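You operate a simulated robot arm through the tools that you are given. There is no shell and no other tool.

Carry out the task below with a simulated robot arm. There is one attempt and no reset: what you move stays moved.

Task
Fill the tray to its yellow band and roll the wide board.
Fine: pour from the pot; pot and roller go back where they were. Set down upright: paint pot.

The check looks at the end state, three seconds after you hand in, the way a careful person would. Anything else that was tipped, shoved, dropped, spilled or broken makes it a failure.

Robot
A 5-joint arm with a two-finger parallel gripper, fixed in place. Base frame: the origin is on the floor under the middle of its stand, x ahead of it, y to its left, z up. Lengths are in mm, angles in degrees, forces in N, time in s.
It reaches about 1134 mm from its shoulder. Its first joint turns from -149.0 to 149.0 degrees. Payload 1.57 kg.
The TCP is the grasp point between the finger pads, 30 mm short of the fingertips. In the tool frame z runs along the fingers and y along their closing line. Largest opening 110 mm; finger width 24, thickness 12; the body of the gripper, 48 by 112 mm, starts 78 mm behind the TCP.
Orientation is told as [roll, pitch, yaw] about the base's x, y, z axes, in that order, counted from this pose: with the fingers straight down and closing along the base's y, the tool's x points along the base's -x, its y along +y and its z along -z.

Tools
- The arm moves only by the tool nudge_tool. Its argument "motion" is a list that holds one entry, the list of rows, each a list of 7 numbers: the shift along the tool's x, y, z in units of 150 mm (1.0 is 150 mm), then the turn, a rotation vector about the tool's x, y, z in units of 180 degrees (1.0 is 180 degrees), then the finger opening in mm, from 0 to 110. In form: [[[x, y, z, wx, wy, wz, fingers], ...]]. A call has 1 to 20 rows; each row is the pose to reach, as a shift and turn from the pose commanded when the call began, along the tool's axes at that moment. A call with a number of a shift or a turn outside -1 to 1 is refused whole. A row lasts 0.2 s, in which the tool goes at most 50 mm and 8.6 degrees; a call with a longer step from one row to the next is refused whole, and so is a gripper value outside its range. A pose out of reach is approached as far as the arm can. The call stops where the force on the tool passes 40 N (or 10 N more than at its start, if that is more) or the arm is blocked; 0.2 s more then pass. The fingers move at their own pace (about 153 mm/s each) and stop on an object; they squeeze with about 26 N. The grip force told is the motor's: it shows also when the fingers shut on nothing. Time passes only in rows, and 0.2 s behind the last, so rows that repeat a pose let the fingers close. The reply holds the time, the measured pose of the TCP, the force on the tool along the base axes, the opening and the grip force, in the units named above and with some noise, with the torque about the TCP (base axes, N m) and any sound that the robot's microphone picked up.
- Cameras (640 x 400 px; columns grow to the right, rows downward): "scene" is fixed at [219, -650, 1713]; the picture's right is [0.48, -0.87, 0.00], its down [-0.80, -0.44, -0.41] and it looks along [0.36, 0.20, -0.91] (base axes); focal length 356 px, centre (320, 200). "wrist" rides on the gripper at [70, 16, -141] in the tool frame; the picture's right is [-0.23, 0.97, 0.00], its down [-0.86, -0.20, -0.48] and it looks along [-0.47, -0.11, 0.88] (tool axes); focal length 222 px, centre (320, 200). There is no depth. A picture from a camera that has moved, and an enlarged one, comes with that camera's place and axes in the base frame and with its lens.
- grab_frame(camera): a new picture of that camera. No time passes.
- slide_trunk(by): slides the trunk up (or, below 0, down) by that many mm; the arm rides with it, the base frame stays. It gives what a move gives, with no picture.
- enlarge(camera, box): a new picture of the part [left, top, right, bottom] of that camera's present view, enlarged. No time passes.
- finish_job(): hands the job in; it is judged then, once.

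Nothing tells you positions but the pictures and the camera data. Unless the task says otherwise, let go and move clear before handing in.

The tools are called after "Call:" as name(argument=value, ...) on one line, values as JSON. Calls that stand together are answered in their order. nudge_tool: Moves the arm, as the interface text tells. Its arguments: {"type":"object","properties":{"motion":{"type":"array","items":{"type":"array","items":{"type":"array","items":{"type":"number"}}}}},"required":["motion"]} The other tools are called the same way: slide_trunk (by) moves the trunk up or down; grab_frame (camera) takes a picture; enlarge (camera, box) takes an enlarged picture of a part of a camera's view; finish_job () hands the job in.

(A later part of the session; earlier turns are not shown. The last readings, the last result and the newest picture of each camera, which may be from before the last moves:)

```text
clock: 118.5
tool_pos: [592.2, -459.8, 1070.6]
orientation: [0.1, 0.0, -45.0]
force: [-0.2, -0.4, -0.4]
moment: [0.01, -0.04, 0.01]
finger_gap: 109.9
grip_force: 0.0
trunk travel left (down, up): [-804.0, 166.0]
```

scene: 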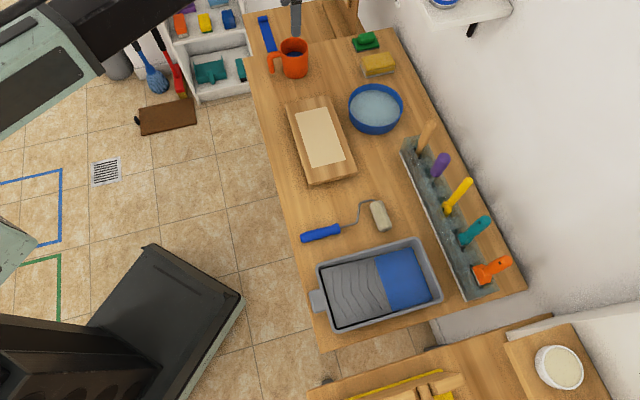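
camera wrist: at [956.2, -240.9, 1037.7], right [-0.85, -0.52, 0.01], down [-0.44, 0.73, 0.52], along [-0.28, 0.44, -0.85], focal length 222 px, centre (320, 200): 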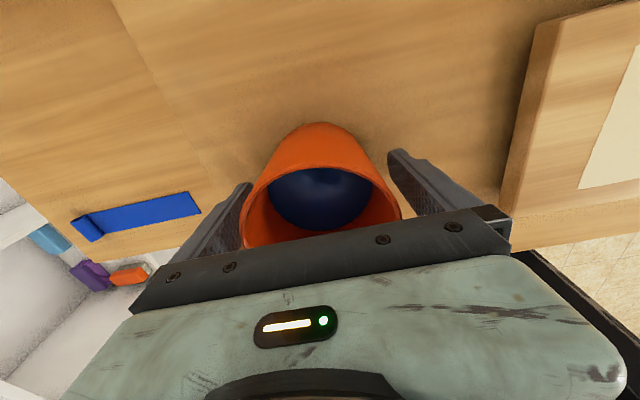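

Call:
nudge_tool(motion=[[[0.056, -0.16, 0, 0, 0, 0, 110], [0.112, -0.32, 0, 0, 0, 0, 110], [0.168, -0.48, 0, 0, 0, 0, 110], [0.224, -0.64, 0, 0, 0, 0, 110], [0.278, -0.797, 0, 0, 0, 0, 110], [0.278, -0.797, 0, 0, 0, 0, 110]]])

Call:
grab_frame(camera="wrist")

Call:
grab_frame(camera="scene")

```text
clock: 119.9
tool_pos: [477.8, -517.6, 1069.4]
orientation: [0.0, -0.1, -44.8]
force: [0.1, 0.1, 0.9]
moment: [-0.01, 0.01, 0.03]
finger_gap: 110.0
grip_force: 0.1
trunk travel left (down, up): [-804.0, 166.0]
```

```text
taken
camera wrist: at [439.8, -455.1, 1211.3], right [0.85, 0.53, 0.0], down [0.47, -0.74, 0.48], along [0.25, -0.41, -0.88], focal length 222 px, centre (320, 200)
```

wrist: 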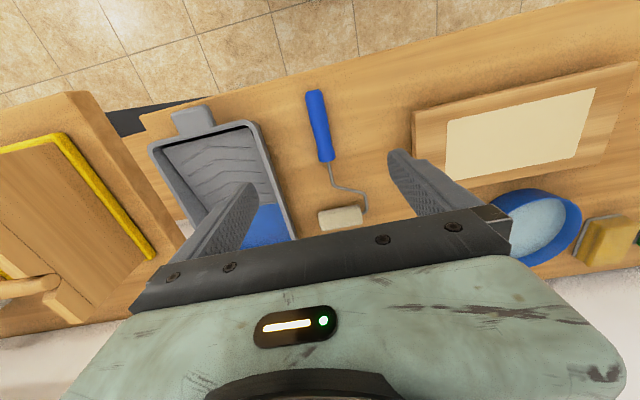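

```text
taken
```

scene: 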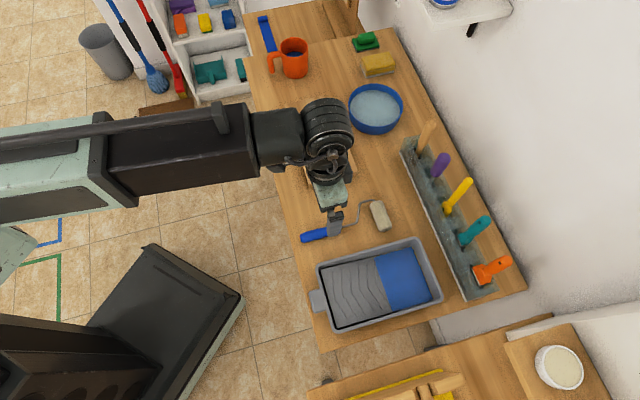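

I can see the roller clearly. I'll zoom in for an accurate handle position.

Call:
enlarge(camera="wrist", box=[260, 70, 420, 240])

Call:
slide_trunk(by=-80)

Call:
grab_frame(camera="wrist")

Call:
enlarge(camera="wrist", box=[240, 60, 420, 240])

```text
2.35 times, centred on (340, 155) of wrist
camera zoom: at [439.8, -455.1, 1211.3], right [0.85, 0.53, 0.0], down [0.47, -0.74, 0.48], along [0.25, -0.41, -0.88], focal length 523 px, centre (273, 306)
```

zoom: 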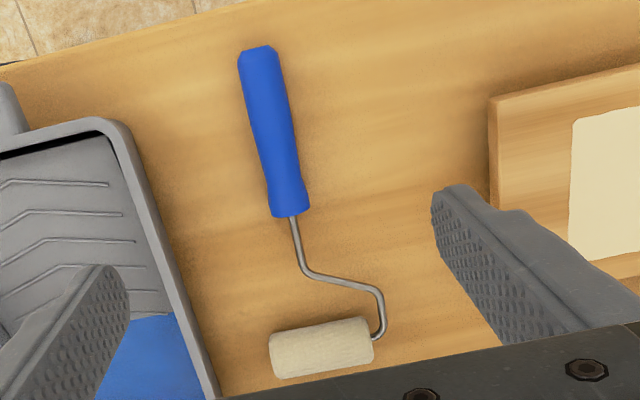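

```text
clock: 121.1
tool_pos: [478.5, -516.7, 990.6]
orientation: [0.1, 0.1, -44.9]
force: [-1.2, 0.0, 0.0]
moment: [0.02, -0.07, 0.0]
finger_gap: 110.1
grip_force: 0.0
trunk travel left (down, up): [-724.0, 246.0]
```

```text
taken
camera wrist: at [440.1, -454.8, 1131.3], right [0.85, 0.53, 0.0], down [0.47, -0.74, 0.48], along [0.25, -0.41, -0.88], focal length 222 px, centre (320, 200)
```

wrist: 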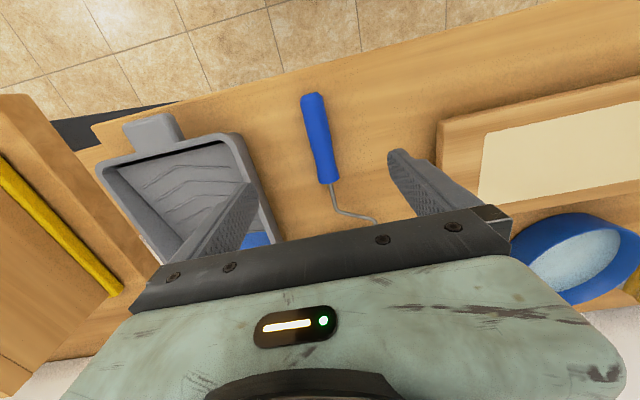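

```text
2.22 times, centred on (330, 150) of wrist
camera zoom: at [440.1, -454.8, 1131.3], right [0.85, 0.53, 0.0], down [0.47, -0.74, 0.48], along [0.25, -0.41, -0.88], focal length 494 px, centre (298, 311)
```

zoom: 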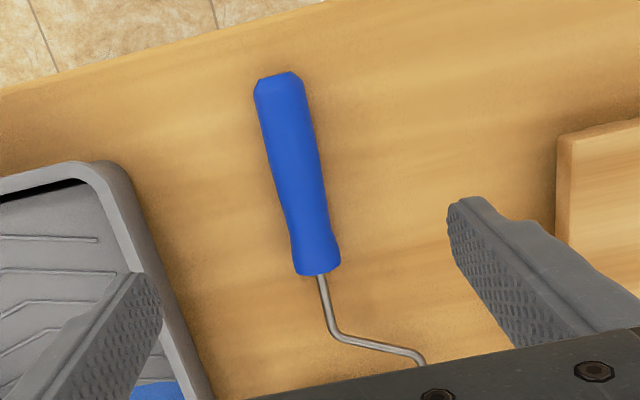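

The handle runs from about (440,-472) to (511,-547), azimuth ≈ -46.5°. I'll align the yaw, centre on it, narrow the opening and lower in stages.

Call:
nudge_tool(motion=[[[-0.005, 0.021, 0, 0, 0, 0.0083, 80], [-0.005, 0.021, 0, 0, 0, 0.0083, 80], [-0.005, 0.021, 0, 0, 0, 0.0083, 80]]])

Call:
slide_trunk(by=-60)

Call:
grab_frame(camera="wrist")

Call:
enlarge(camera="scene", box=[290, 180, 410, 255])

```text
clock: 121.9
tool_pos: [481.2, -514.3, 989.4]
orientation: [0.0, 0.1, -46.4]
force: [-0.1, 0.6, -0.3]
moment: [0.02, 0.01, 0.01]
finger_gap: 80.1
grip_force: 0.0
trunk travel left (down, up): [-724.0, 246.0]
```

```text
clock: 122.9
tool_pos: [480.5, -515.5, 929.9]
orientation: [0.0, 0.1, -46.4]
force: [-0.4, -0.2, 0.8]
moment: [-0.01, -0.03, 0.0]
finger_gap: 80.0
grip_force: 0.1
trunk travel left (down, up): [-664.0, 306.0]
```

```text
taken
camera wrist: at [444.4, -452.3, 1071.3], right [0.86, 0.51, 0.0], down [0.45, -0.76, 0.48], along [0.24, -0.41, -0.88], focal length 222 px, centre (320, 200)
```

wrist: 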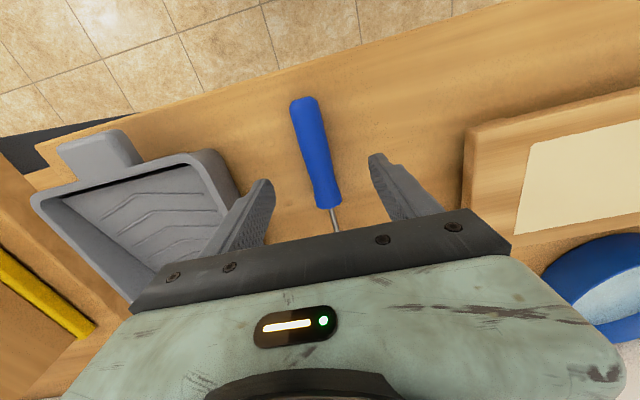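

```text
5.33 times, centred on (350, 218) of scene
camera zoom: at [219.0, -650.0, 1713.0], right [0.48, -0.87, 0.0], down [-0.8, -0.44, -0.41], along [0.36, 0.2, -0.91], focal length 1899 px, centre (160, 107)
```

zoom: 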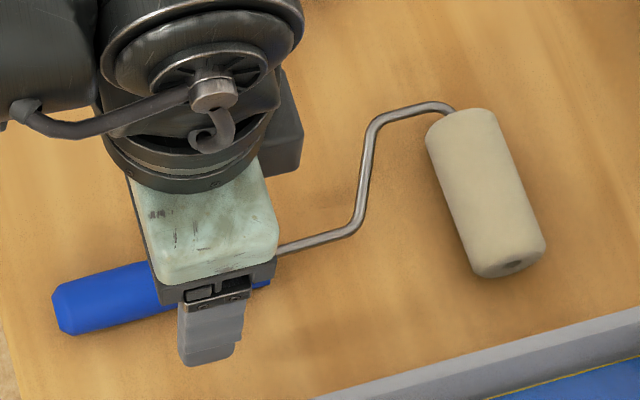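

The handle is centred between the fingertips. I'll lower further in small steps and watch for bench contact.

Call:
slide_trunk(by=-33)

Call:
slide_trunk(by=-4)

Call:
slide_trunk(by=-4)

Call:
enlarge(camera="wrist", box=[220, 100, 420, 240])

Call:
enlarge(camera="scene", box=[290, 180, 410, 255])

```text
clock: 123.6
tool_pos: [481.0, -515.3, 897.9]
orientation: [0.0, 0.0, -46.3]
force: [0.6, 0.2, -0.3]
moment: [-0.01, -0.01, 0.0]
finger_gap: 79.9
grip_force: 0.0
trunk travel left (down, up): [-631.0, 339.0]
```

```text
clock: 124.2
tool_pos: [481.3, -515.8, 893.6]
orientation: [0.1, 0.1, -46.3]
force: [0.0, -0.3, 0.1]
moment: [0.0, 0.0, 0.01]
finger_gap: 79.9
grip_force: 0.1
trunk travel left (down, up): [-627.0, 343.0]
```

```text
clock: 124.7
tool_pos: [481.2, -514.8, 890.0]
orientation: [0.0, 0.0, -46.4]
force: [2.0, -1.9, 7.3]
moment: [-0.2, 0.26, 0.06]
finger_gap: 79.8
grip_force: 0.2
trunk travel left (down, up): [-623.0, 347.0]
```

```text
2.86 times, centred on (320, 170) of wrist
camera zoom: at [444.3, -452.2, 1030.5], right [0.86, 0.51, 0.0], down [0.45, -0.76, 0.48], along [0.24, -0.41, -0.88], focal length 635 px, centre (320, 286)
```

zoom: 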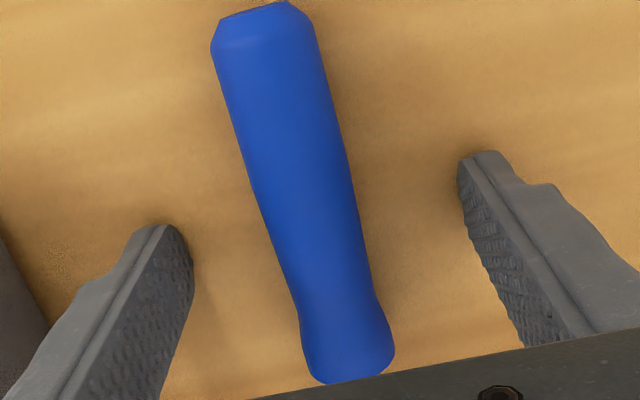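

```text
5.33 times, centred on (350, 218) of scene
camera zoom: at [219.0, -650.0, 1713.0], right [0.48, -0.87, 0.0], down [-0.8, -0.44, -0.41], along [0.36, 0.2, -0.91], focal length 1899 px, centre (160, 107)
```

zoom: 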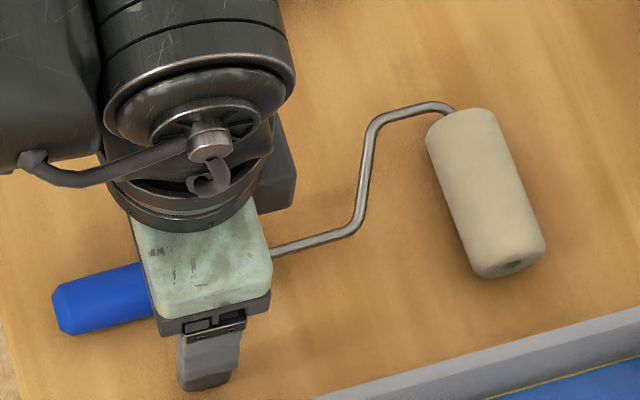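

The fingertips touched the bench at z≈860, so the bench height is now known. I'll lift 2 mm, centre 4 mm to the left over the handle, and close.

Call:
slide_trunk(by=2.5)

Call:
nudge_tool(motion=[[[0, -0.015, 0, 0, 0, 0, 70], [0, -0.027, 0, 0, 0, 0, 60], [0, -0.027, 0, 0, 0, 0, 50]]])

Call:
enlarge(camera="wrist", box=[220, 100, 420, 240])

```text
clock: 125.2
tool_pos: [480.8, -514.4, 892.6]
orientation: [0.2, 0.0, -46.3]
force: [0.2, 0.7, 0.6]
moment: [-0.01, -0.03, -0.01]
finger_gap: 80.1
grip_force: 0.0
trunk travel left (down, up): [-625.0, 345.0]
```

```text
clock: 126.0
tool_pos: [477.9, -518.0, 893.5]
orientation: [-0.1, 0.0, -46.3]
force: [-1.0, -0.4, 0.2]
moment: [-0.04, 0.02, -0.02]
finger_gap: 49.9
grip_force: 0.1
trunk travel left (down, up): [-625.0, 345.0]
```

```text
2.86 times, centred on (320, 170) of wrist
camera zoom: at [442.0, -455.0, 1032.8], right [0.86, 0.51, 0.0], down [0.45, -0.76, 0.48], along [0.24, -0.41, -0.88], focal length 635 px, centre (320, 286)
```

zoom: 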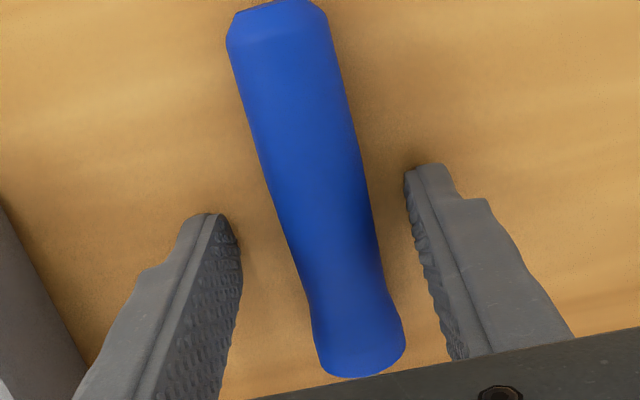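

The handle is centred between the fingers. Closing now.

Call:
nudge_tool(motion=[[[0, 0, 0, 0, 0, 0, 35], [0, 0, 0, 0, 0, 0, 28], [0, 0, 0, 0, 0, 0, 20], [0, 0, 0, 0, 0, 0, 8], [0, 0, 0, 0, 0, 0, 5], [0, 0, 0, 0, 0, 0, 5]]])

Call:
enlarge(camera="scene", box=[290, 180, 410, 255])

Call:
enlarge(camera="wrist", box=[220, 100, 420, 240])

```text
clock: 127.4
tool_pos: [477.8, -518.0, 892.1]
orientation: [0.0, -0.1, -46.2]
force: [-0.2, -0.1, 1.5]
moment: [-0.02, 0.03, -0.06]
finger_gap: 24.0
grip_force: 26.0
trunk travel left (down, up): [-625.0, 345.0]
```

```text
5.33 times, centred on (350, 218) of scene
camera zoom: at [219.0, -650.0, 1713.0], right [0.48, -0.87, 0.0], down [-0.8, -0.44, -0.41], along [0.36, 0.2, -0.91], focal length 1899 px, centre (160, 107)
```

zoom: 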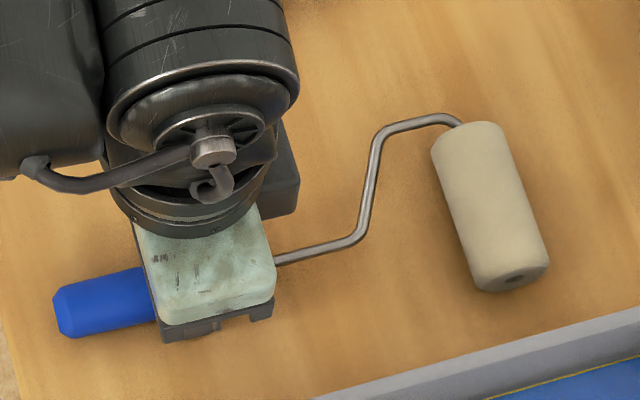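

```text
2.86 times, centred on (320, 170) of wrist
camera zoom: at [442.0, -454.9, 1032.8], right [0.86, 0.51, 0.0], down [0.45, -0.76, 0.48], along [0.24, -0.41, -0.88], focal length 635 px, centre (320, 286)
```

zoom: 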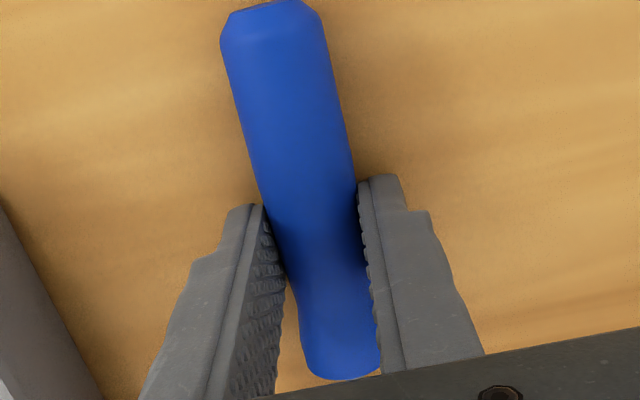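

The roller is gripped at 24 mm with 26 N. I'll lift it and check that it stays level.

Call:
slide_trunk(by=10)

Call:
slide_trunk(by=80)

Call:
grab_frame(camera="scene")

Call:
enlarge(camera="scene", box=[290, 170, 430, 260])

Call:
grab_frame(camera="wrist")

```text
clock: 128.0
tool_pos: [478.1, -518.5, 902.4]
orientation: [0.0, 0.0, -46.3]
force: [0.4, 0.2, -0.7]
moment: [0.0, 0.04, 0.03]
finger_gap: 24.2
grip_force: 26.5
trunk travel left (down, up): [-635.0, 335.0]
```

```text
clock: 129.2
tool_pos: [478.9, -517.9, 981.7]
orientation: [0.0, -0.1, -46.4]
force: [0.0, 0.0, -0.3]
moment: [0.0, 0.02, 0.01]
finger_gap: 24.0
grip_force: 25.8
trunk travel left (down, up): [-715.0, 255.0]
```

```text
taken
```

scene: 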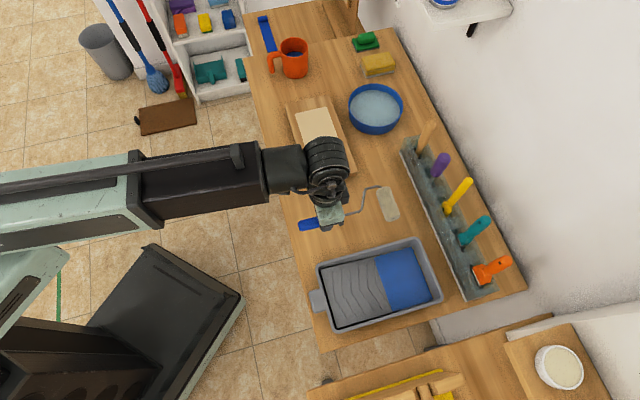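

```text
4.44 times, centred on (360, 215) of scene
camera zoom: at [219.0, -650.0, 1713.0], right [0.48, -0.87, 0.0], down [-0.8, -0.44, -0.41], along [0.36, 0.2, -0.91], focal length 1583 px, centre (142, 133)
```

zoom: 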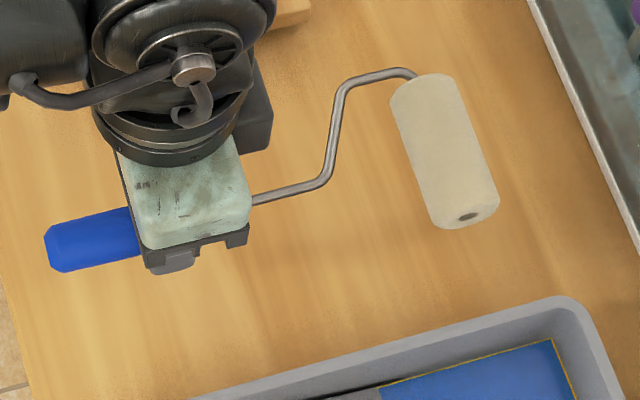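

```text
taken
camera wrist: at [442.2, -455.0, 1122.7], right [0.86, 0.51, 0.0], down [0.45, -0.76, 0.48], along [0.24, -0.41, -0.88], focal length 222 px, centre (320, 200)
```

wrist: 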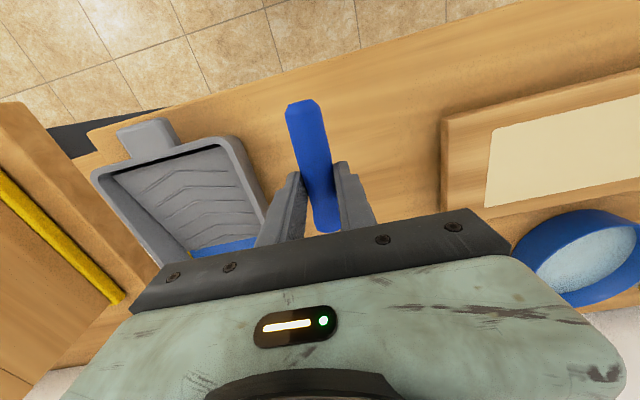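

The roller is light, level and secure. I'll raise it a bit, then tilt the tool 20° so the drum hangs below the fingers.

Call:
slide_trunk(by=25)

Call:
nudge_tool(motion=[[[0, 0, -0.0058, 0, 0.0278, 0, 5], [0, 0, -0.0231, 0, 0.0556, 0, 5], [0, 0, -0.0518, 0, 0.0833, 0, 5], [0, 0, -0.0917, 0, 0.1111, 0, 5], [0, 0, -0.0917, 0, 0.1111, 0, 5]]])

Call:
grab_frame(camera="scene")

Call:
enlarge(camera="scene", box=[290, 160, 430, 260])

```text
clock: 129.9
tool_pos: [478.6, -518.2, 1006.6]
orientation: [-0.1, 0.0, -46.3]
force: [-0.3, -0.8, -1.5]
moment: [0.02, 0.0, 0.0]
finger_gap: 24.1
grip_force: 25.9
trunk travel left (down, up): [-740.0, 230.0]
```

```text
clock: 131.1
tool_pos: [480.4, -518.5, 1020.8]
orientation: [0.1, 20.0, -46.3]
force: [0.2, -0.9, -1.1]
moment: [0.03, 0.0, 0.03]
finger_gap: 24.0
grip_force: 25.9
trunk travel left (down, up): [-740.0, 230.0]
```

```text
taken
```

scene: 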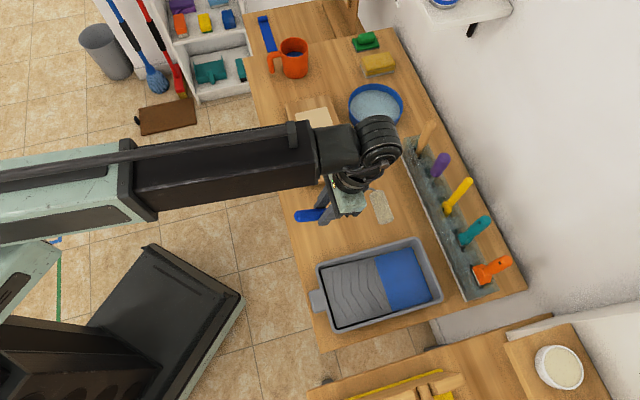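

```text
4.00 times, centred on (360, 210) of scene
camera zoom: at [219.0, -650.0, 1713.0], right [0.48, -0.87, 0.0], down [-0.8, -0.44, -0.41], along [0.36, 0.2, -0.91], focal length 1424 px, centre (160, 160)
```

zoom: 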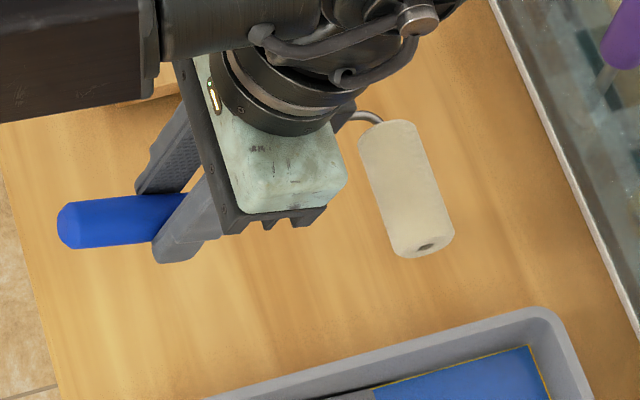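

The drum hangs as predicted. I'll move over the tray's well.

Call:
nudge_tool(motion=[[[-0.015, -0.125, -0.006, 0, 0, 0, 5], [-0.031, -0.25, -0.011, 0, 0, 0, 5], [-0.046, -0.375, -0.017, 0, 0, 0, 5], [-0.062, -0.5, -0.022, 0, 0, 0, 5], [-0.077, -0.625, -0.028, 0, 0, 0, 5], [-0.092, -0.75, -0.034, 0, 0, 0, 5], [-0.108, -0.875, -0.039, 0, 0, 0, 5], [-0.123, -1.0, -0.045, 0, 0, 0, 5]]])

Call:
nudge_tool(motion=[[[-0.006, -0.048, -0.002, 0, 0, 0, 5], [-0.006, -0.048, -0.002, 0, 0, 0, 5]]])

Call:
grab_frame(camera="scene")

Call:
enlarge(camera="scene", box=[300, 220, 460, 330])

Call:
grab_frame(camera="wrist")

```text
clock: 132.9
tool_pos: [383.2, -635.2, 1021.0]
orientation: [0.0, 19.9, -46.3]
force: [-0.3, 0.1, -0.3]
moment: [-0.01, 0.0, -0.03]
finger_gap: 24.1
grip_force: 26.4
trunk travel left (down, up): [-740.0, 230.0]
```

```text
clock: 133.5
tool_pos: [378.6, -642.5, 1022.0]
orientation: [0.0, 19.9, -46.3]
force: [0.2, 0.2, -0.9]
moment: [0.02, 0.04, 0.02]
finger_gap: 24.3
grip_force: 26.0
trunk travel left (down, up): [-740.0, 230.0]
```

```text
taken
```

scene: 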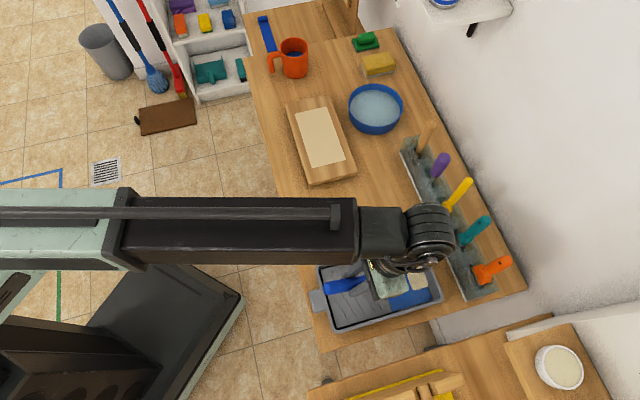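

```text
3.64 times, centred on (380, 275) of scene
camera zoom: at [219.0, -650.0, 1713.0], right [0.48, -0.87, 0.0], down [-0.8, -0.44, -0.41], along [0.36, 0.2, -0.91], focal length 1295 px, centre (102, -73)
```

zoom: 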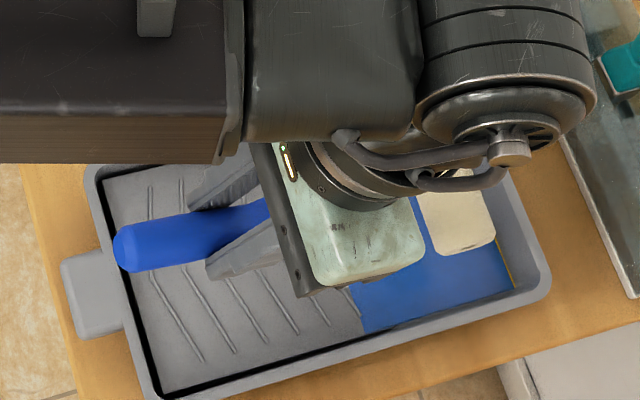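

```text
taken
camera wrist: at [377.9, -617.2, 1177.3], right [0.85, 0.52, -0.08], down [0.52, -0.84, 0.16], along [0.02, -0.17, -0.98], focal length 222 px, centre (320, 200)
```

wrist: 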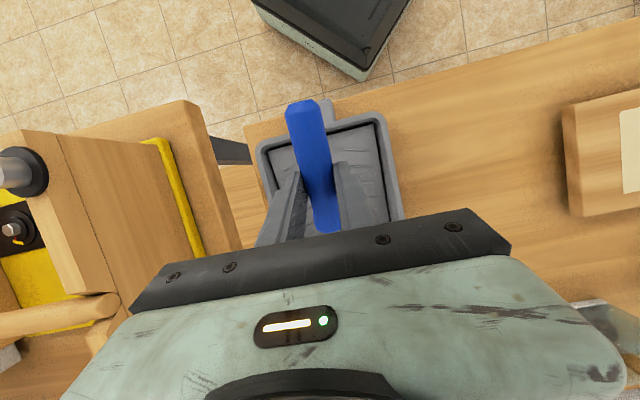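

The drum is over the middle of the paint well. I'll lower gradually until it touches the paint.

Call:
slide_trunk(by=-55)

Call:
enlarge(camera="scene", box=[300, 220, 460, 330])

Call:
slide_trunk(by=-6)

Call:
enlarge(camera="scene", box=[380, 250, 460, 310])

```text
clock: 134.4
tool_pos: [378.1, -642.3, 965.8]
orientation: [0.0, 20.0, -46.3]
force: [-0.5, 0.5, -1.4]
moment: [0.02, -0.01, -0.01]
finger_gap: 24.1
grip_force: 26.0
trunk travel left (down, up): [-685.0, 285.0]
```

```text
3.64 times, centred on (380, 275) of scene
camera zoom: at [219.0, -650.0, 1713.0], right [0.48, -0.87, 0.0], down [-0.8, -0.44, -0.41], along [0.36, 0.2, -0.91], focal length 1295 px, centre (102, -73)
```

zoom: 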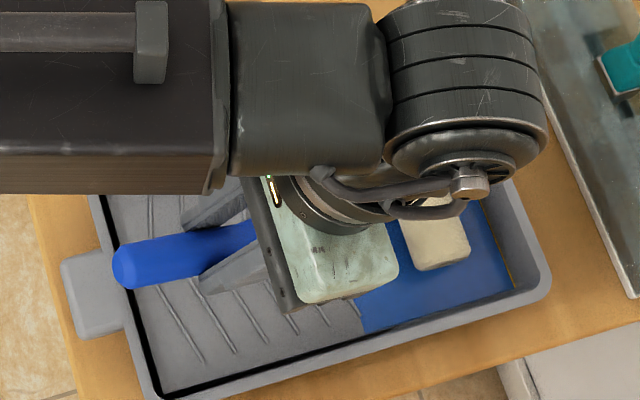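

```text
clock: 135.0
tool_pos: [378.3, -643.0, 960.2]
orientation: [0.0, 20.0, -46.3]
force: [0.0, 0.3, -1.0]
moment: [0.0, -0.01, -0.01]
finger_gap: 24.1
grip_force: 26.1
trunk travel left (down, up): [-679.0, 291.0]
```

```text
6.67 times, centred on (420, 280) of scene
camera zoom: at [219.0, -650.0, 1713.0], right [0.48, -0.87, 0.0], down [-0.8, -0.44, -0.41], along [0.36, 0.2, -0.91], focal length 2374 px, centre (-347, -333)
```

zoom: 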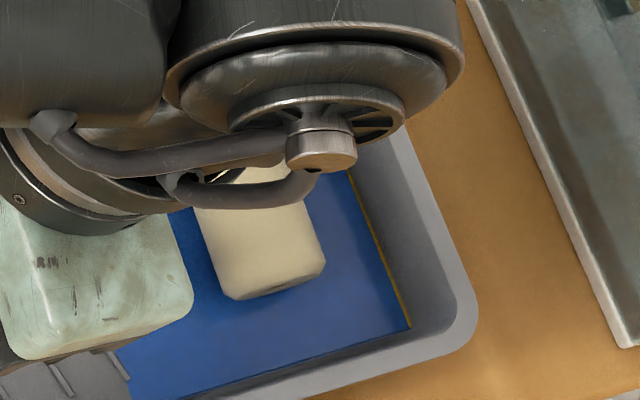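

Call:
slide_trunk(by=-3)

Call:
enlarge(camera="scene", box=[380, 250, 460, 310])

Call:
slide_trunk(by=-3)

Call:
enlarge(camera="scene", box=[380, 250, 460, 310])

```text
clock: 135.5
tool_pos: [378.6, -640.9, 957.8]
orientation: [-0.1, 20.0, -46.3]
force: [-0.5, 0.3, -0.9]
moment: [0.0, 0.04, 0.0]
finger_gap: 24.4
grip_force: 26.2
trunk travel left (down, up): [-676.0, 294.0]
```

```text
6.67 times, centred on (420, 280) of scene
camera zoom: at [219.0, -650.0, 1713.0], right [0.48, -0.87, 0.0], down [-0.8, -0.44, -0.41], along [0.36, 0.2, -0.91], focal length 2374 px, centre (-347, -333)
```

zoom: 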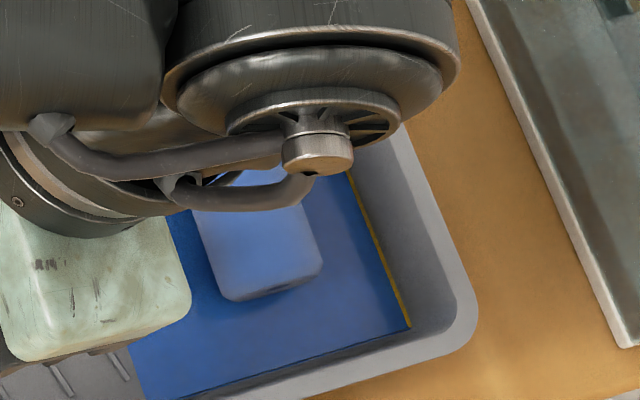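

```text
clock: 136.0
tool_pos: [378.2, -642.6, 954.1]
orientation: [0.0, 20.1, -46.4]
force: [0.5, -0.2, -0.9]
moment: [-0.01, 0.02, 0.02]
finger_gap: 24.2
grip_force: 26.2
trunk travel left (down, up): [-673.0, 297.0]
```

```text
6.67 times, centred on (420, 280) of scene
camera zoom: at [219.0, -650.0, 1713.0], right [0.48, -0.87, 0.0], down [-0.8, -0.44, -0.41], along [0.36, 0.2, -0.91], focal length 2374 px, centre (-347, -333)
```

zoom: 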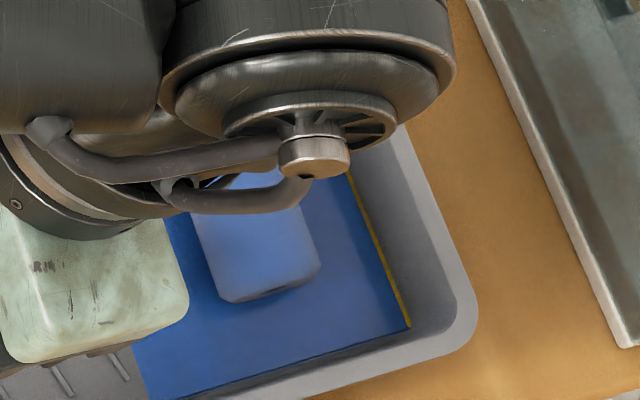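

The drum turned blue as soon as it touched the paint. I'll roll it gently back and forth in the well to load it.

Call:
nudge_tool(motion=[[[-0.047, 0, -0.0171, 0, 0, 0, 5], [-0.094, 0, -0.0342, 0, 0, 0, 5], [-0.047, 0, -0.0171, 0, 0, 0, 5], [0, 0, 0, 0, 0, 0, 5], [0.063, 0, 0.0228, 0, 0, 0, 5], [0.125, 0, 0.0456, 0, 0, 0, 5], [0.063, 0, 0.0228, 0, 0, 0, 5], [0, 0, 0, 0, 0, 0, 5], [-0.047, 0, -0.0171, 0, 0, 0, 5], [-0.094, 0, -0.0342, 0, 0, 0, 5], [-0.047, 0, -0.0171, 0, 0, 0, 5], [0, 0, 0, 0, 0, 0, 5], [0.063, 0, 0.0228, 0, 0, 0, 5], [0.125, 0, 0.0456, 0, 0, 0, 5], [0.063, 0, 0.0228, 0, 0, 0, 5], [0, 0, 0, 0, 0, 0, 5]]])

Call:
enlarge(camera="scene", box=[380, 250, 460, 310])

Call:
enlarge(camera="scene", box=[300, 220, 460, 330])

```text
clock: 139.4
tool_pos: [376.2, -643.1, 954.8]
orientation: [0.0, 20.0, -46.2]
force: [-0.7, 1.0, -1.3]
moment: [0.02, 0.0, 0.0]
finger_gap: 24.1
grip_force: 25.8
trunk travel left (down, up): [-673.0, 297.0]
```

```text
6.67 times, centred on (420, 280) of scene
camera zoom: at [219.0, -650.0, 1713.0], right [0.48, -0.87, 0.0], down [-0.8, -0.44, -0.41], along [0.36, 0.2, -0.91], focal length 2374 px, centre (-347, -333)
```

zoom: 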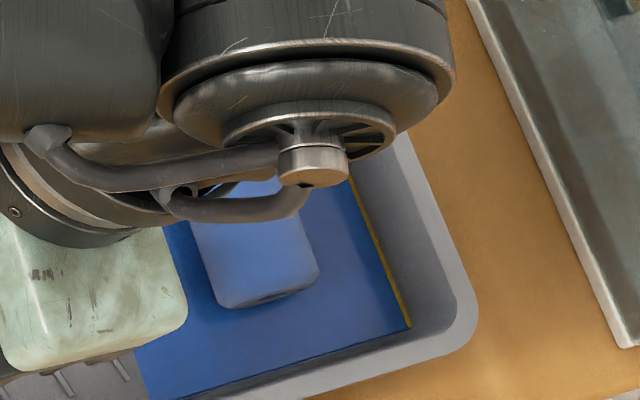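

```text
3.64 times, centred on (380, 275) of scene
camera zoom: at [219.0, -650.0, 1713.0], right [0.48, -0.87, 0.0], down [-0.8, -0.44, -0.41], along [0.36, 0.2, -0.91], focal length 1295 px, centre (102, -73)
```

zoom: 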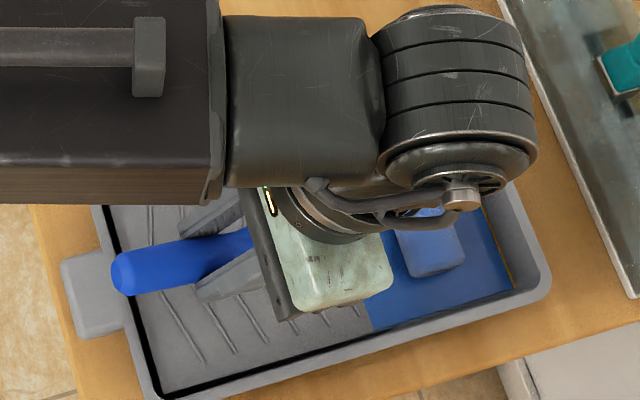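

The drum is loaded. I'll lift it just above the paint and pause to see whether it drips.

Call:
slide_trunk(by=20)

Call:
nudge_tool(motion=[[[0, 0, 0, 0, 0, 0, 5], [0, 0, 0, 0, 0, 0, 5], [0, 0, 0, 0, 0, 0, 5], [0, 0, 0, 0, 0, 0, 5], [0, 0, 0, 0, 0, 0, 5], [0, 0, 0, 0, 0, 0, 5]]])

Call:
enlarge(camera="scene", box=[380, 240, 460, 310])

```text
clock: 140.1
tool_pos: [375.9, -641.6, 975.3]
orientation: [0.0, 19.9, -46.3]
force: [-1.2, 0.2, -0.6]
moment: [0.0, 0.01, -0.06]
finger_gap: 24.3
grip_force: 25.9
trunk travel left (down, up): [-693.0, 277.0]
```

```text
clock: 141.5
tool_pos: [378.3, -642.2, 973.9]
orientation: [0.0, 20.0, -46.4]
force: [0.1, 0.9, -1.3]
moment: [0.01, -0.02, 0.0]
finger_gap: 24.0
grip_force: 26.2
trunk travel left (down, up): [-693.0, 277.0]
```

```text
5.71 times, centred on (420, 275) of scene
camera zoom: at [219.0, -650.0, 1713.0], right [0.48, -0.87, 0.0], down [-0.8, -0.44, -0.41], along [0.36, 0.2, -0.91], focal length 2035 px, centre (-251, -229)
```

zoom: 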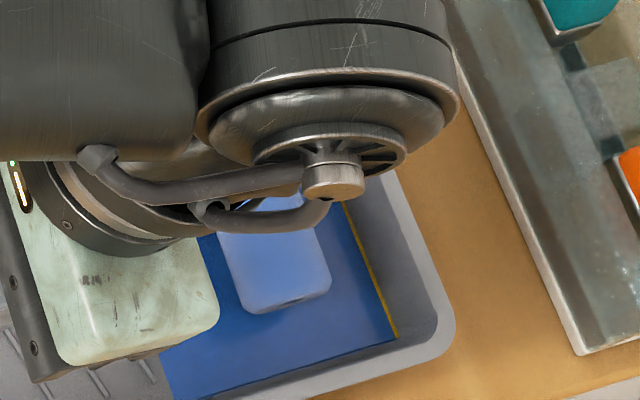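

No drips show. I'll raise and carry the roller over to the board, keeping it well above everything.

Call:
slide_trunk(by=45)

Call:
nudge_tool(motion=[[[0.037, 0.102, 0.0135, 0, 0, 0, 5], [0.074, 0.205, 0.027, 0, 0, 0, 5], [0.111, 0.307, 0.0405, 0, 0, 0, 5], [0.148, 0.409, 0.054, 0, 0, 0, 5], [0.185, 0.511, 0.0675, 0, 0, 0, 5], [0.222, 0.614, 0.081, 0, 0, 0, 5], [0.259, 0.716, 0.0945, 0, 0, 0, 5], [0.296, 0.818, 0.108, 0, 0, 0, 5]]])

Call:
nudge_tool(motion=[[[0.037, 0.102, 0.0135, 0, 0, 0, 5], [0.074, 0.205, 0.027, 0, 0, 0, 5], [0.111, 0.307, 0.0405, 0, 0, 0, 5], [0.148, 0.409, 0.054, 0, 0, 0, 5], [0.185, 0.511, 0.0675, 0, 0, 0, 5], [0.222, 0.614, 0.081, 0, 0, 0, 5], [0.259, 0.716, 0.0945, 0, 0, 0, 5], [0.296, 0.818, 0.108, 0, 0, 0, 5]]])

Call:
nudge_tool(motion=[[[0.037, 0.102, 0.0135, 0, 0, 0, 5], [0.074, 0.205, 0.027, 0, 0, 0, 5], [0.111, 0.307, 0.0405, 0, 0, 0, 5], [0.148, 0.409, 0.054, 0, 0, 0, 5], [0.185, 0.511, 0.0675, 0, 0, 0, 5], [0.222, 0.614, 0.081, 0, 0, 0, 5], [0.259, 0.716, 0.0945, 0, 0, 0, 5], [0.296, 0.818, 0.108, 0.0025, 0, -0.0068, 5], [0.296, 0.818, 0.108, 0.0025, 0, -0.0068, 5]]])

Call:
grab_frame(camera="scene")

Call:
enlarge(camera="scene", box=[260, 80, 420, 200])

```text
clock: 142.4
tool_pos: [375.9, -642.8, 1019.8]
orientation: [-0.1, 20.0, -46.3]
force: [-0.3, -0.1, -0.4]
moment: [0.0, 0.02, -0.02]
finger_gap: 24.2
grip_force: 26.3
trunk travel left (down, up): [-738.0, 232.0]
```

```text
clock: 144.2
tool_pos: [429.1, -523.9, 1020.2]
orientation: [0.0, 19.9, -46.2]
force: [0.2, -0.4, -1.8]
moment: [-0.02, 0.03, 0.02]
finger_gap: 24.2
grip_force: 25.9
trunk travel left (down, up): [-738.0, 232.0]
```

```text
clock: 146.0
tool_pos: [488.6, -404.0, 1019.4]
orientation: [-0.1, 20.1, -46.2]
force: [-0.7, 0.8, -0.8]
moment: [0.04, 0.01, -0.01]
finger_gap: 24.2
grip_force: 26.4
trunk travel left (down, up): [-738.0, 232.0]
```

```text
clock: 148.0
tool_pos: [546.1, -285.5, 1020.4]
orientation: [0.0, 19.9, -45.0]
force: [0.3, -0.2, -1.7]
moment: [0.01, 0.0, -0.01]
finger_gap: 24.0
grip_force: 26.2
trunk travel left (down, up): [-738.0, 232.0]
```

```text
taken
```

scene: 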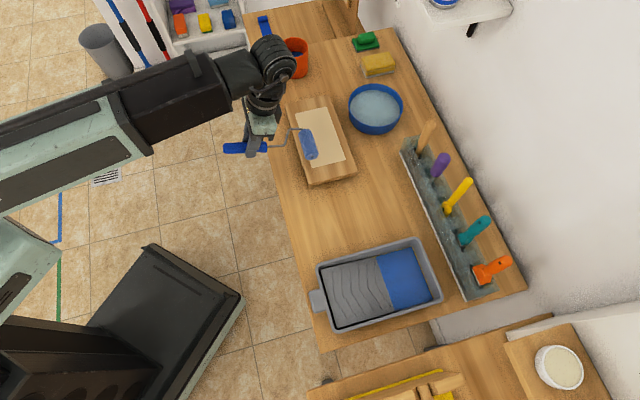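

```text
3.33 times, centred on (340, 140) of scene
camera zoom: at [219.0, -650.0, 1713.0], right [0.48, -0.87, 0.0], down [-0.8, -0.44, -0.41], along [0.36, 0.2, -0.91], focal length 1187 px, centre (253, 400)
```

zoom: 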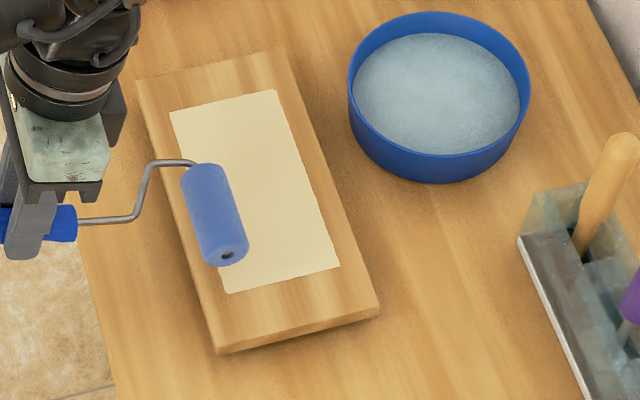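

The drum is positioned over the panel's lower-left edge. I'll lower toward the board surface and watch force and colour.

Call:
slide_trunk(by=-47)

Call:
slide_trunk(by=-3)

Call:
enlarge(camera="scene", box=[280, 120, 360, 180])

```text
clock: 148.9
tool_pos: [545.4, -285.5, 971.5]
orientation: [0.0, 20.0, -45.0]
force: [0.3, 0.0, -1.2]
moment: [0.03, 0.05, 0.05]
finger_gap: 24.3
grip_force: 26.5
trunk travel left (down, up): [-691.0, 279.0]
```

```text
clock: 149.4
tool_pos: [544.6, -287.7, 968.8]
orientation: [0.1, 20.0, -45.0]
force: [-0.2, -0.1, 2.4]
moment: [-0.35, -0.32, -0.06]
finger_gap: 24.1
grip_force: 25.9
trunk travel left (down, up): [-688.0, 282.0]
```

```text
6.67 times, centred on (320, 150) of scene
camera zoom: at [219.0, -650.0, 1713.0], right [0.48, -0.87, 0.0], down [-0.8, -0.44, -0.41], along [0.36, 0.2, -0.91], focal length 2374 px, centre (320, 533)
```

zoom: 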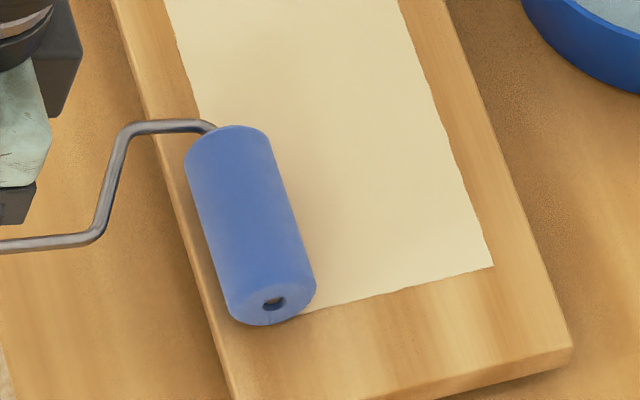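

The drum has made light contact with the board (about 3.6 N). I'll roll across the panel's width slowly.

Call:
nudge_tool(motion=[[[-0.059, 0, -0.0214, 0, 0, 0, 5], [-0.118, 0, -0.0429, 0, 0, 0, 5], [-0.177, 0, -0.0643, 0, 0, 0, 5], [-0.236, 0, -0.0857, 0, 0, 0, 5], [-0.295, 0, -0.1072, 0, 0, 0, 5], [-0.353, 0, -0.1286, 0, 0, 0, 5], [-0.412, 0, -0.15, 0, 0, 0, 5], [-0.471, 0, -0.1714, 0, 0, 0, 5], [-0.53, 0, -0.1929, 0, 0, 0, 5], [-0.589, 0, -0.2143, 0, 0, 0, 5]]])

Call:
enlarge(camera="scene", box=[260, 80, 420, 200])

```text
clock: 151.6
tool_pos: [611.1, -351.9, 969.5]
orientation: [0.1, 20.0, -45.0]
force: [0.2, -0.1, -0.4]
moment: [-0.05, 0.01, -0.02]
finger_gap: 24.0
grip_force: 25.9
trunk travel left (down, up): [-688.0, 282.0]
```

```text
3.33 times, centred on (340, 140) of scene
camera zoom: at [219.0, -650.0, 1713.0], right [0.48, -0.87, 0.0], down [-0.8, -0.44, -0.41], along [0.36, 0.2, -0.91], focal length 1187 px, centre (253, 400)
```

zoom: 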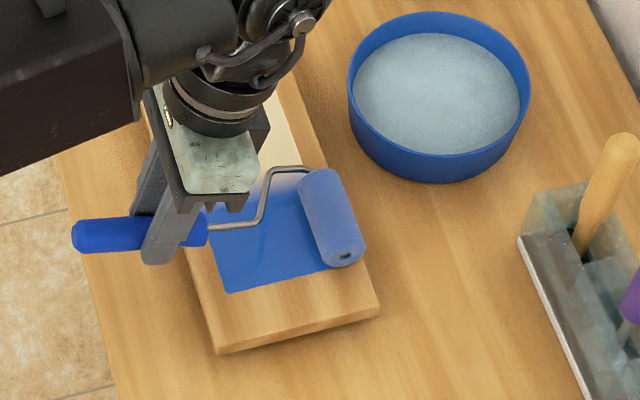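

The panel's lower third is blue. I'll check the coverage, then lift slightly, shift along the board and roll the next strip.

Call:
slide_trunk(by=6)

Call:
enlarge(camera="scene", box=[290, 110, 360, 170])

```text
clock: 152.1
tool_pos: [611.4, -351.9, 975.1]
orientation: [0.0, 20.0, -45.0]
force: [-0.7, 0.0, -1.4]
moment: [0.0, 0.04, -0.01]
finger_gap: 24.0
grip_force: 26.4
trunk travel left (down, up): [-694.0, 276.0]
```

```text
6.67 times, centred on (325, 140) of scene
camera zoom: at [219.0, -650.0, 1713.0], right [0.48, -0.87, 0.0], down [-0.8, -0.44, -0.41], along [0.36, 0.2, -0.91], focal length 2374 px, centre (287, 600)
```

zoom: 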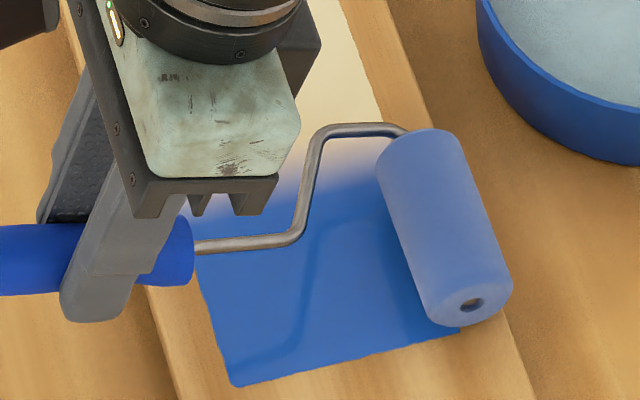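

The strip is well covered. I'll shift 55 mm along the board, lower again and roll back across.

Call:
nudge_tool(motion=[[[0, 0.09, 0, 0, 0, 0, 5], [0, 0.18, 0, 0, 0, 0, 5], [0, 0.275, 0, 0, 0, 0, 5], [0, 0.367, 0, 0, 0, 0, 5], [0, 0.367, 0, 0, 0, 0, 5]]])

Call:
slide_trunk(by=-6)

Call:
nudge_tool(motion=[[[0.059, 0, 0.0214, 0, 0, 0, 5], [0.118, 0, 0.0429, 0, 0, 0, 5], [0.177, 0, 0.0643, 0, 0, 0, 5], [0.236, 0, 0.0857, 0, 0, 0, 5], [0.295, 0, 0.1072, 0, 0, 0, 5], [0.353, 0, 0.1286, 0, 0, 0, 5], [0.412, 0, 0.15, 0, 0, 0, 5], [0.471, 0, 0.1714, 0, 0, 0, 5], [0.53, 0, 0.1929, 0, 0, 0, 5], [0.589, 0, 0.2143, 0, 0, 0, 5]]])

Call:
enlarge(camera="scene", box=[260, 80, 420, 200])

```text
clock: 153.3
tool_pos: [652.2, -312.2, 975.2]
orientation: [0.0, 19.9, -45.0]
force: [-0.5, -0.2, -0.5]
moment: [0.04, 0.01, -0.04]
finger_gap: 24.1
grip_force: 26.3
trunk travel left (down, up): [-694.0, 276.0]
```

```text
clock: 153.9
tool_pos: [651.1, -313.0, 969.0]
orientation: [0.0, 20.0, -44.9]
force: [-0.5, 0.1, -0.5]
moment: [0.02, 0.0, -0.02]
finger_gap: 23.9
grip_force: 26.0
trunk travel left (down, up): [-688.0, 282.0]
```

```text
clock: 156.1
tool_pos: [583.5, -246.5, 969.9]
orientation: [0.0, 19.9, -45.0]
force: [-0.5, 0.5, -1.9]
moment: [-0.01, 0.03, 0.03]
finger_gap: 24.2
grip_force: 26.4
trunk travel left (down, up): [-688.0, 282.0]
```

```text
3.33 times, centred on (340, 140) of scene
camera zoom: at [219.0, -650.0, 1713.0], right [0.48, -0.87, 0.0], down [-0.8, -0.44, -0.41], along [0.36, 0.2, -0.91], focal length 1187 px, centre (253, 400)
```

zoom: 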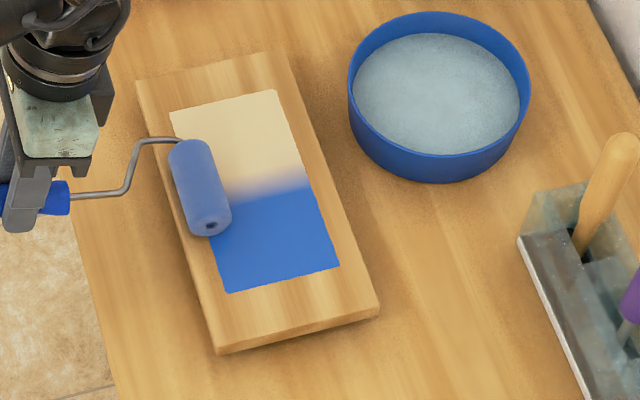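

The second strip shows no new paint, so the drum was just clear of the board; it had pivoted slightly in the grip. I'll lower 1 mm at a time until contact returns.

Call:
slide_trunk(by=-1.5)

Call:
slide_trunk(by=-1)

```text
clock: 156.6
tool_pos: [585.1, -245.6, 968.0]
orientation: [-0.1, 19.9, -45.0]
force: [-0.9, 0.8, 4.0]
moment: [-0.39, -0.41, 0.03]
finger_gap: 24.0
grip_force: 25.3
trunk travel left (down, up): [-687.0, 283.0]
```

```text
clock: 157.1
tool_pos: [583.9, -246.1, 966.8]
orientation: [0.0, 19.9, -45.1]
force: [-1.1, 0.0, 3.9]
moment: [-0.38, -0.4, 0.01]
finger_gap: 24.1
grip_force: 26.4
trunk travel left (down, up): [-686.0, 284.0]
```

Contact is back (about 5 N). Rolling across now.

Call:
nudge_tool(motion=[[[-0.059, 0, -0.0214, 0, 0, 0, 5], [-0.118, 0, -0.0429, 0, 0, 0, 5], [-0.177, 0, -0.0643, 0, 0, 0, 5], [-0.236, 0, -0.0857, 0, 0, 0, 5], [-0.295, 0, -0.1072, 0, 0, 0, 5], [-0.353, 0, -0.1286, 0, 0, 0, 5], [-0.412, 0, -0.15, 0, 0, 0, 5], [-0.471, 0, -0.1714, 0, 0, 0, 5], [-0.53, 0, -0.1929, 0, 0, 0, 5], [-0.589, 0, -0.2143, 0, 0, 0, 5]]])

Call:
enlarge(camera="scene", box=[260, 80, 420, 200])

```text
clock: 159.3
tool_pos: [653.1, -313.3, 967.7]
orientation: [0.0, 20.0, -45.0]
force: [-0.1, -0.1, -0.5]
moment: [-0.02, 0.03, 0.0]
finger_gap: 24.3
grip_force: 26.4
trunk travel left (down, up): [-686.0, 284.0]
```

```text
3.33 times, centred on (340, 140) of scene
camera zoom: at [219.0, -650.0, 1713.0], right [0.48, -0.87, 0.0], down [-0.8, -0.44, -0.41], along [0.36, 0.2, -0.91], focal length 1187 px, centre (253, 400)
```

zoom: 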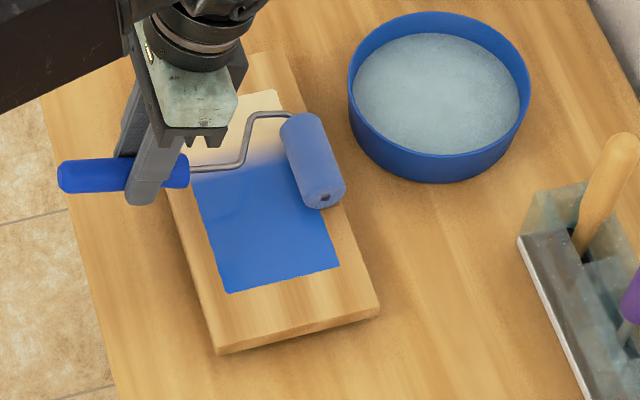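

The second strip is painted. Lifting, shifting for the third strip and re-establishing contact.

Call:
slide_trunk(by=5)

Call:
nudge_tool(motion=[[[0, 0.1, 0, 0, 0, 0, 5], [0, 0.2, 0, 0, 0, 0, 5], [0, 0.3, 0, 0, 0, 0, 5], [0, 0.387, 0, 0, 0, 0, 5], [0, 0.387, 0, 0, 0, 0, 5]]])

Call:
slide_trunk(by=-5)

Call:
enlarge(camera="scene", box=[260, 80, 420, 200])

```text
clock: 159.8
tool_pos: [651.1, -313.5, 972.1]
orientation: [0.0, 20.0, -45.0]
force: [0.1, 0.2, -1.4]
moment: [0.01, 0.03, -0.03]
finger_gap: 24.2
grip_force: 26.0
trunk travel left (down, up): [-691.0, 279.0]
```

```text
clock: 161.1
tool_pos: [693.4, -271.8, 972.5]
orientation: [0.0, 20.0, -45.0]
force: [0.3, 0.5, -0.3]
moment: [0.0, 0.01, -0.01]
finger_gap: 24.2
grip_force: 25.3
trunk travel left (down, up): [-691.0, 279.0]
```

```text
clock: 161.6
tool_pos: [692.9, -271.9, 966.9]
orientation: [0.1, 20.0, -45.0]
force: [-0.1, 0.0, 0.4]
moment: [-0.01, 0.0, 0.01]
finger_gap: 24.2
grip_force: 26.3
trunk travel left (down, up): [-686.0, 284.0]
```

```text
3.33 times, centred on (340, 140) of scene
camera zoom: at [219.0, -650.0, 1713.0], right [0.48, -0.87, 0.0], down [-0.8, -0.44, -0.41], along [0.36, 0.2, -0.91], focal length 1187 px, centre (253, 400)
```

zoom: 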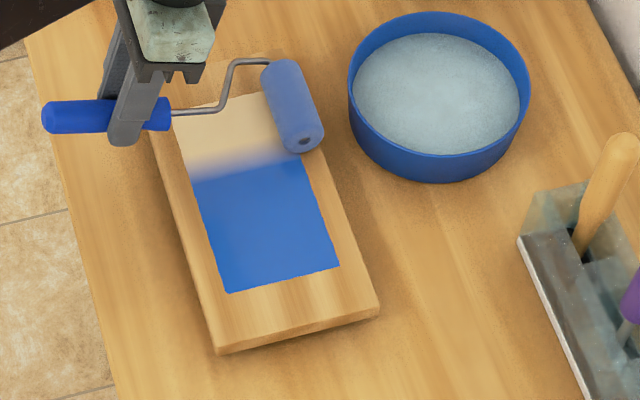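

Two strips are fully covered. Lowering a touch more for the third.

Call:
slide_trunk(by=-1.5)

Call:
slide_trunk(by=-1)

```text
clock: 162.1
tool_pos: [691.6, -272.5, 966.5]
orientation: [0.0, 19.8, -45.0]
force: [0.3, -0.6, 3.0]
moment: [-0.38, -0.42, 0.01]
finger_gap: 24.2
grip_force: 26.3
trunk travel left (down, up): [-684.0, 286.0]
```

```text
clock: 162.6
tool_pos: [692.0, -272.7, 963.6]
orientation: [0.0, 19.9, -45.1]
force: [-0.1, 0.3, 2.8]
moment: [-0.42, -0.42, 0.02]
finger_gap: 24.2
grip_force: 25.9
trunk travel left (down, up): [-683.0, 287.0]
```

Call:
nudge_tool(motion=[[[0.059, 0, 0.0214, 0, 0, 0, 5], [0.118, 0, 0.0429, 0, 0, 0, 5], [0.177, 0, 0.0643, 0, 0, 0, 5], [0.236, 0, 0.0857, 0, 0, 0, 5], [0.295, 0, 0.1072, 0, 0, 0, 5], [0.353, 0, 0.1286, 0, 0, 0, 5], [0.412, 0, 0.15, 0, 0, 0, 5], [0.471, 0, 0.1714, 0, 0, 0, 5], [0.53, 0, 0.1929, 0, 0, 0, 5], [0.589, 0, 0.2143, 0, 0, 0, 5]]])

Call:
enlarge(camera="scene", box=[260, 80, 420, 200])

```text
clock: 164.8
tool_pos: [625.9, -206.0, 964.8]
orientation: [0.0, 20.0, -44.9]
force: [0.7, 0.2, 0.6]
moment: [-0.13, -0.12, -0.04]
finger_gap: 24.2
grip_force: 26.1
trunk travel left (down, up): [-683.0, 287.0]
```

```text
3.33 times, centred on (340, 140) of scene
camera zoom: at [219.0, -650.0, 1713.0], right [0.48, -0.87, 0.0], down [-0.8, -0.44, -0.41], along [0.36, 0.2, -0.91], focal length 1187 px, centre (253, 400)
```

zoom: 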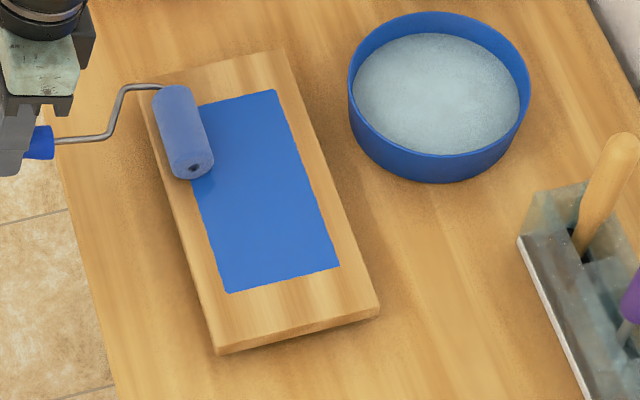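

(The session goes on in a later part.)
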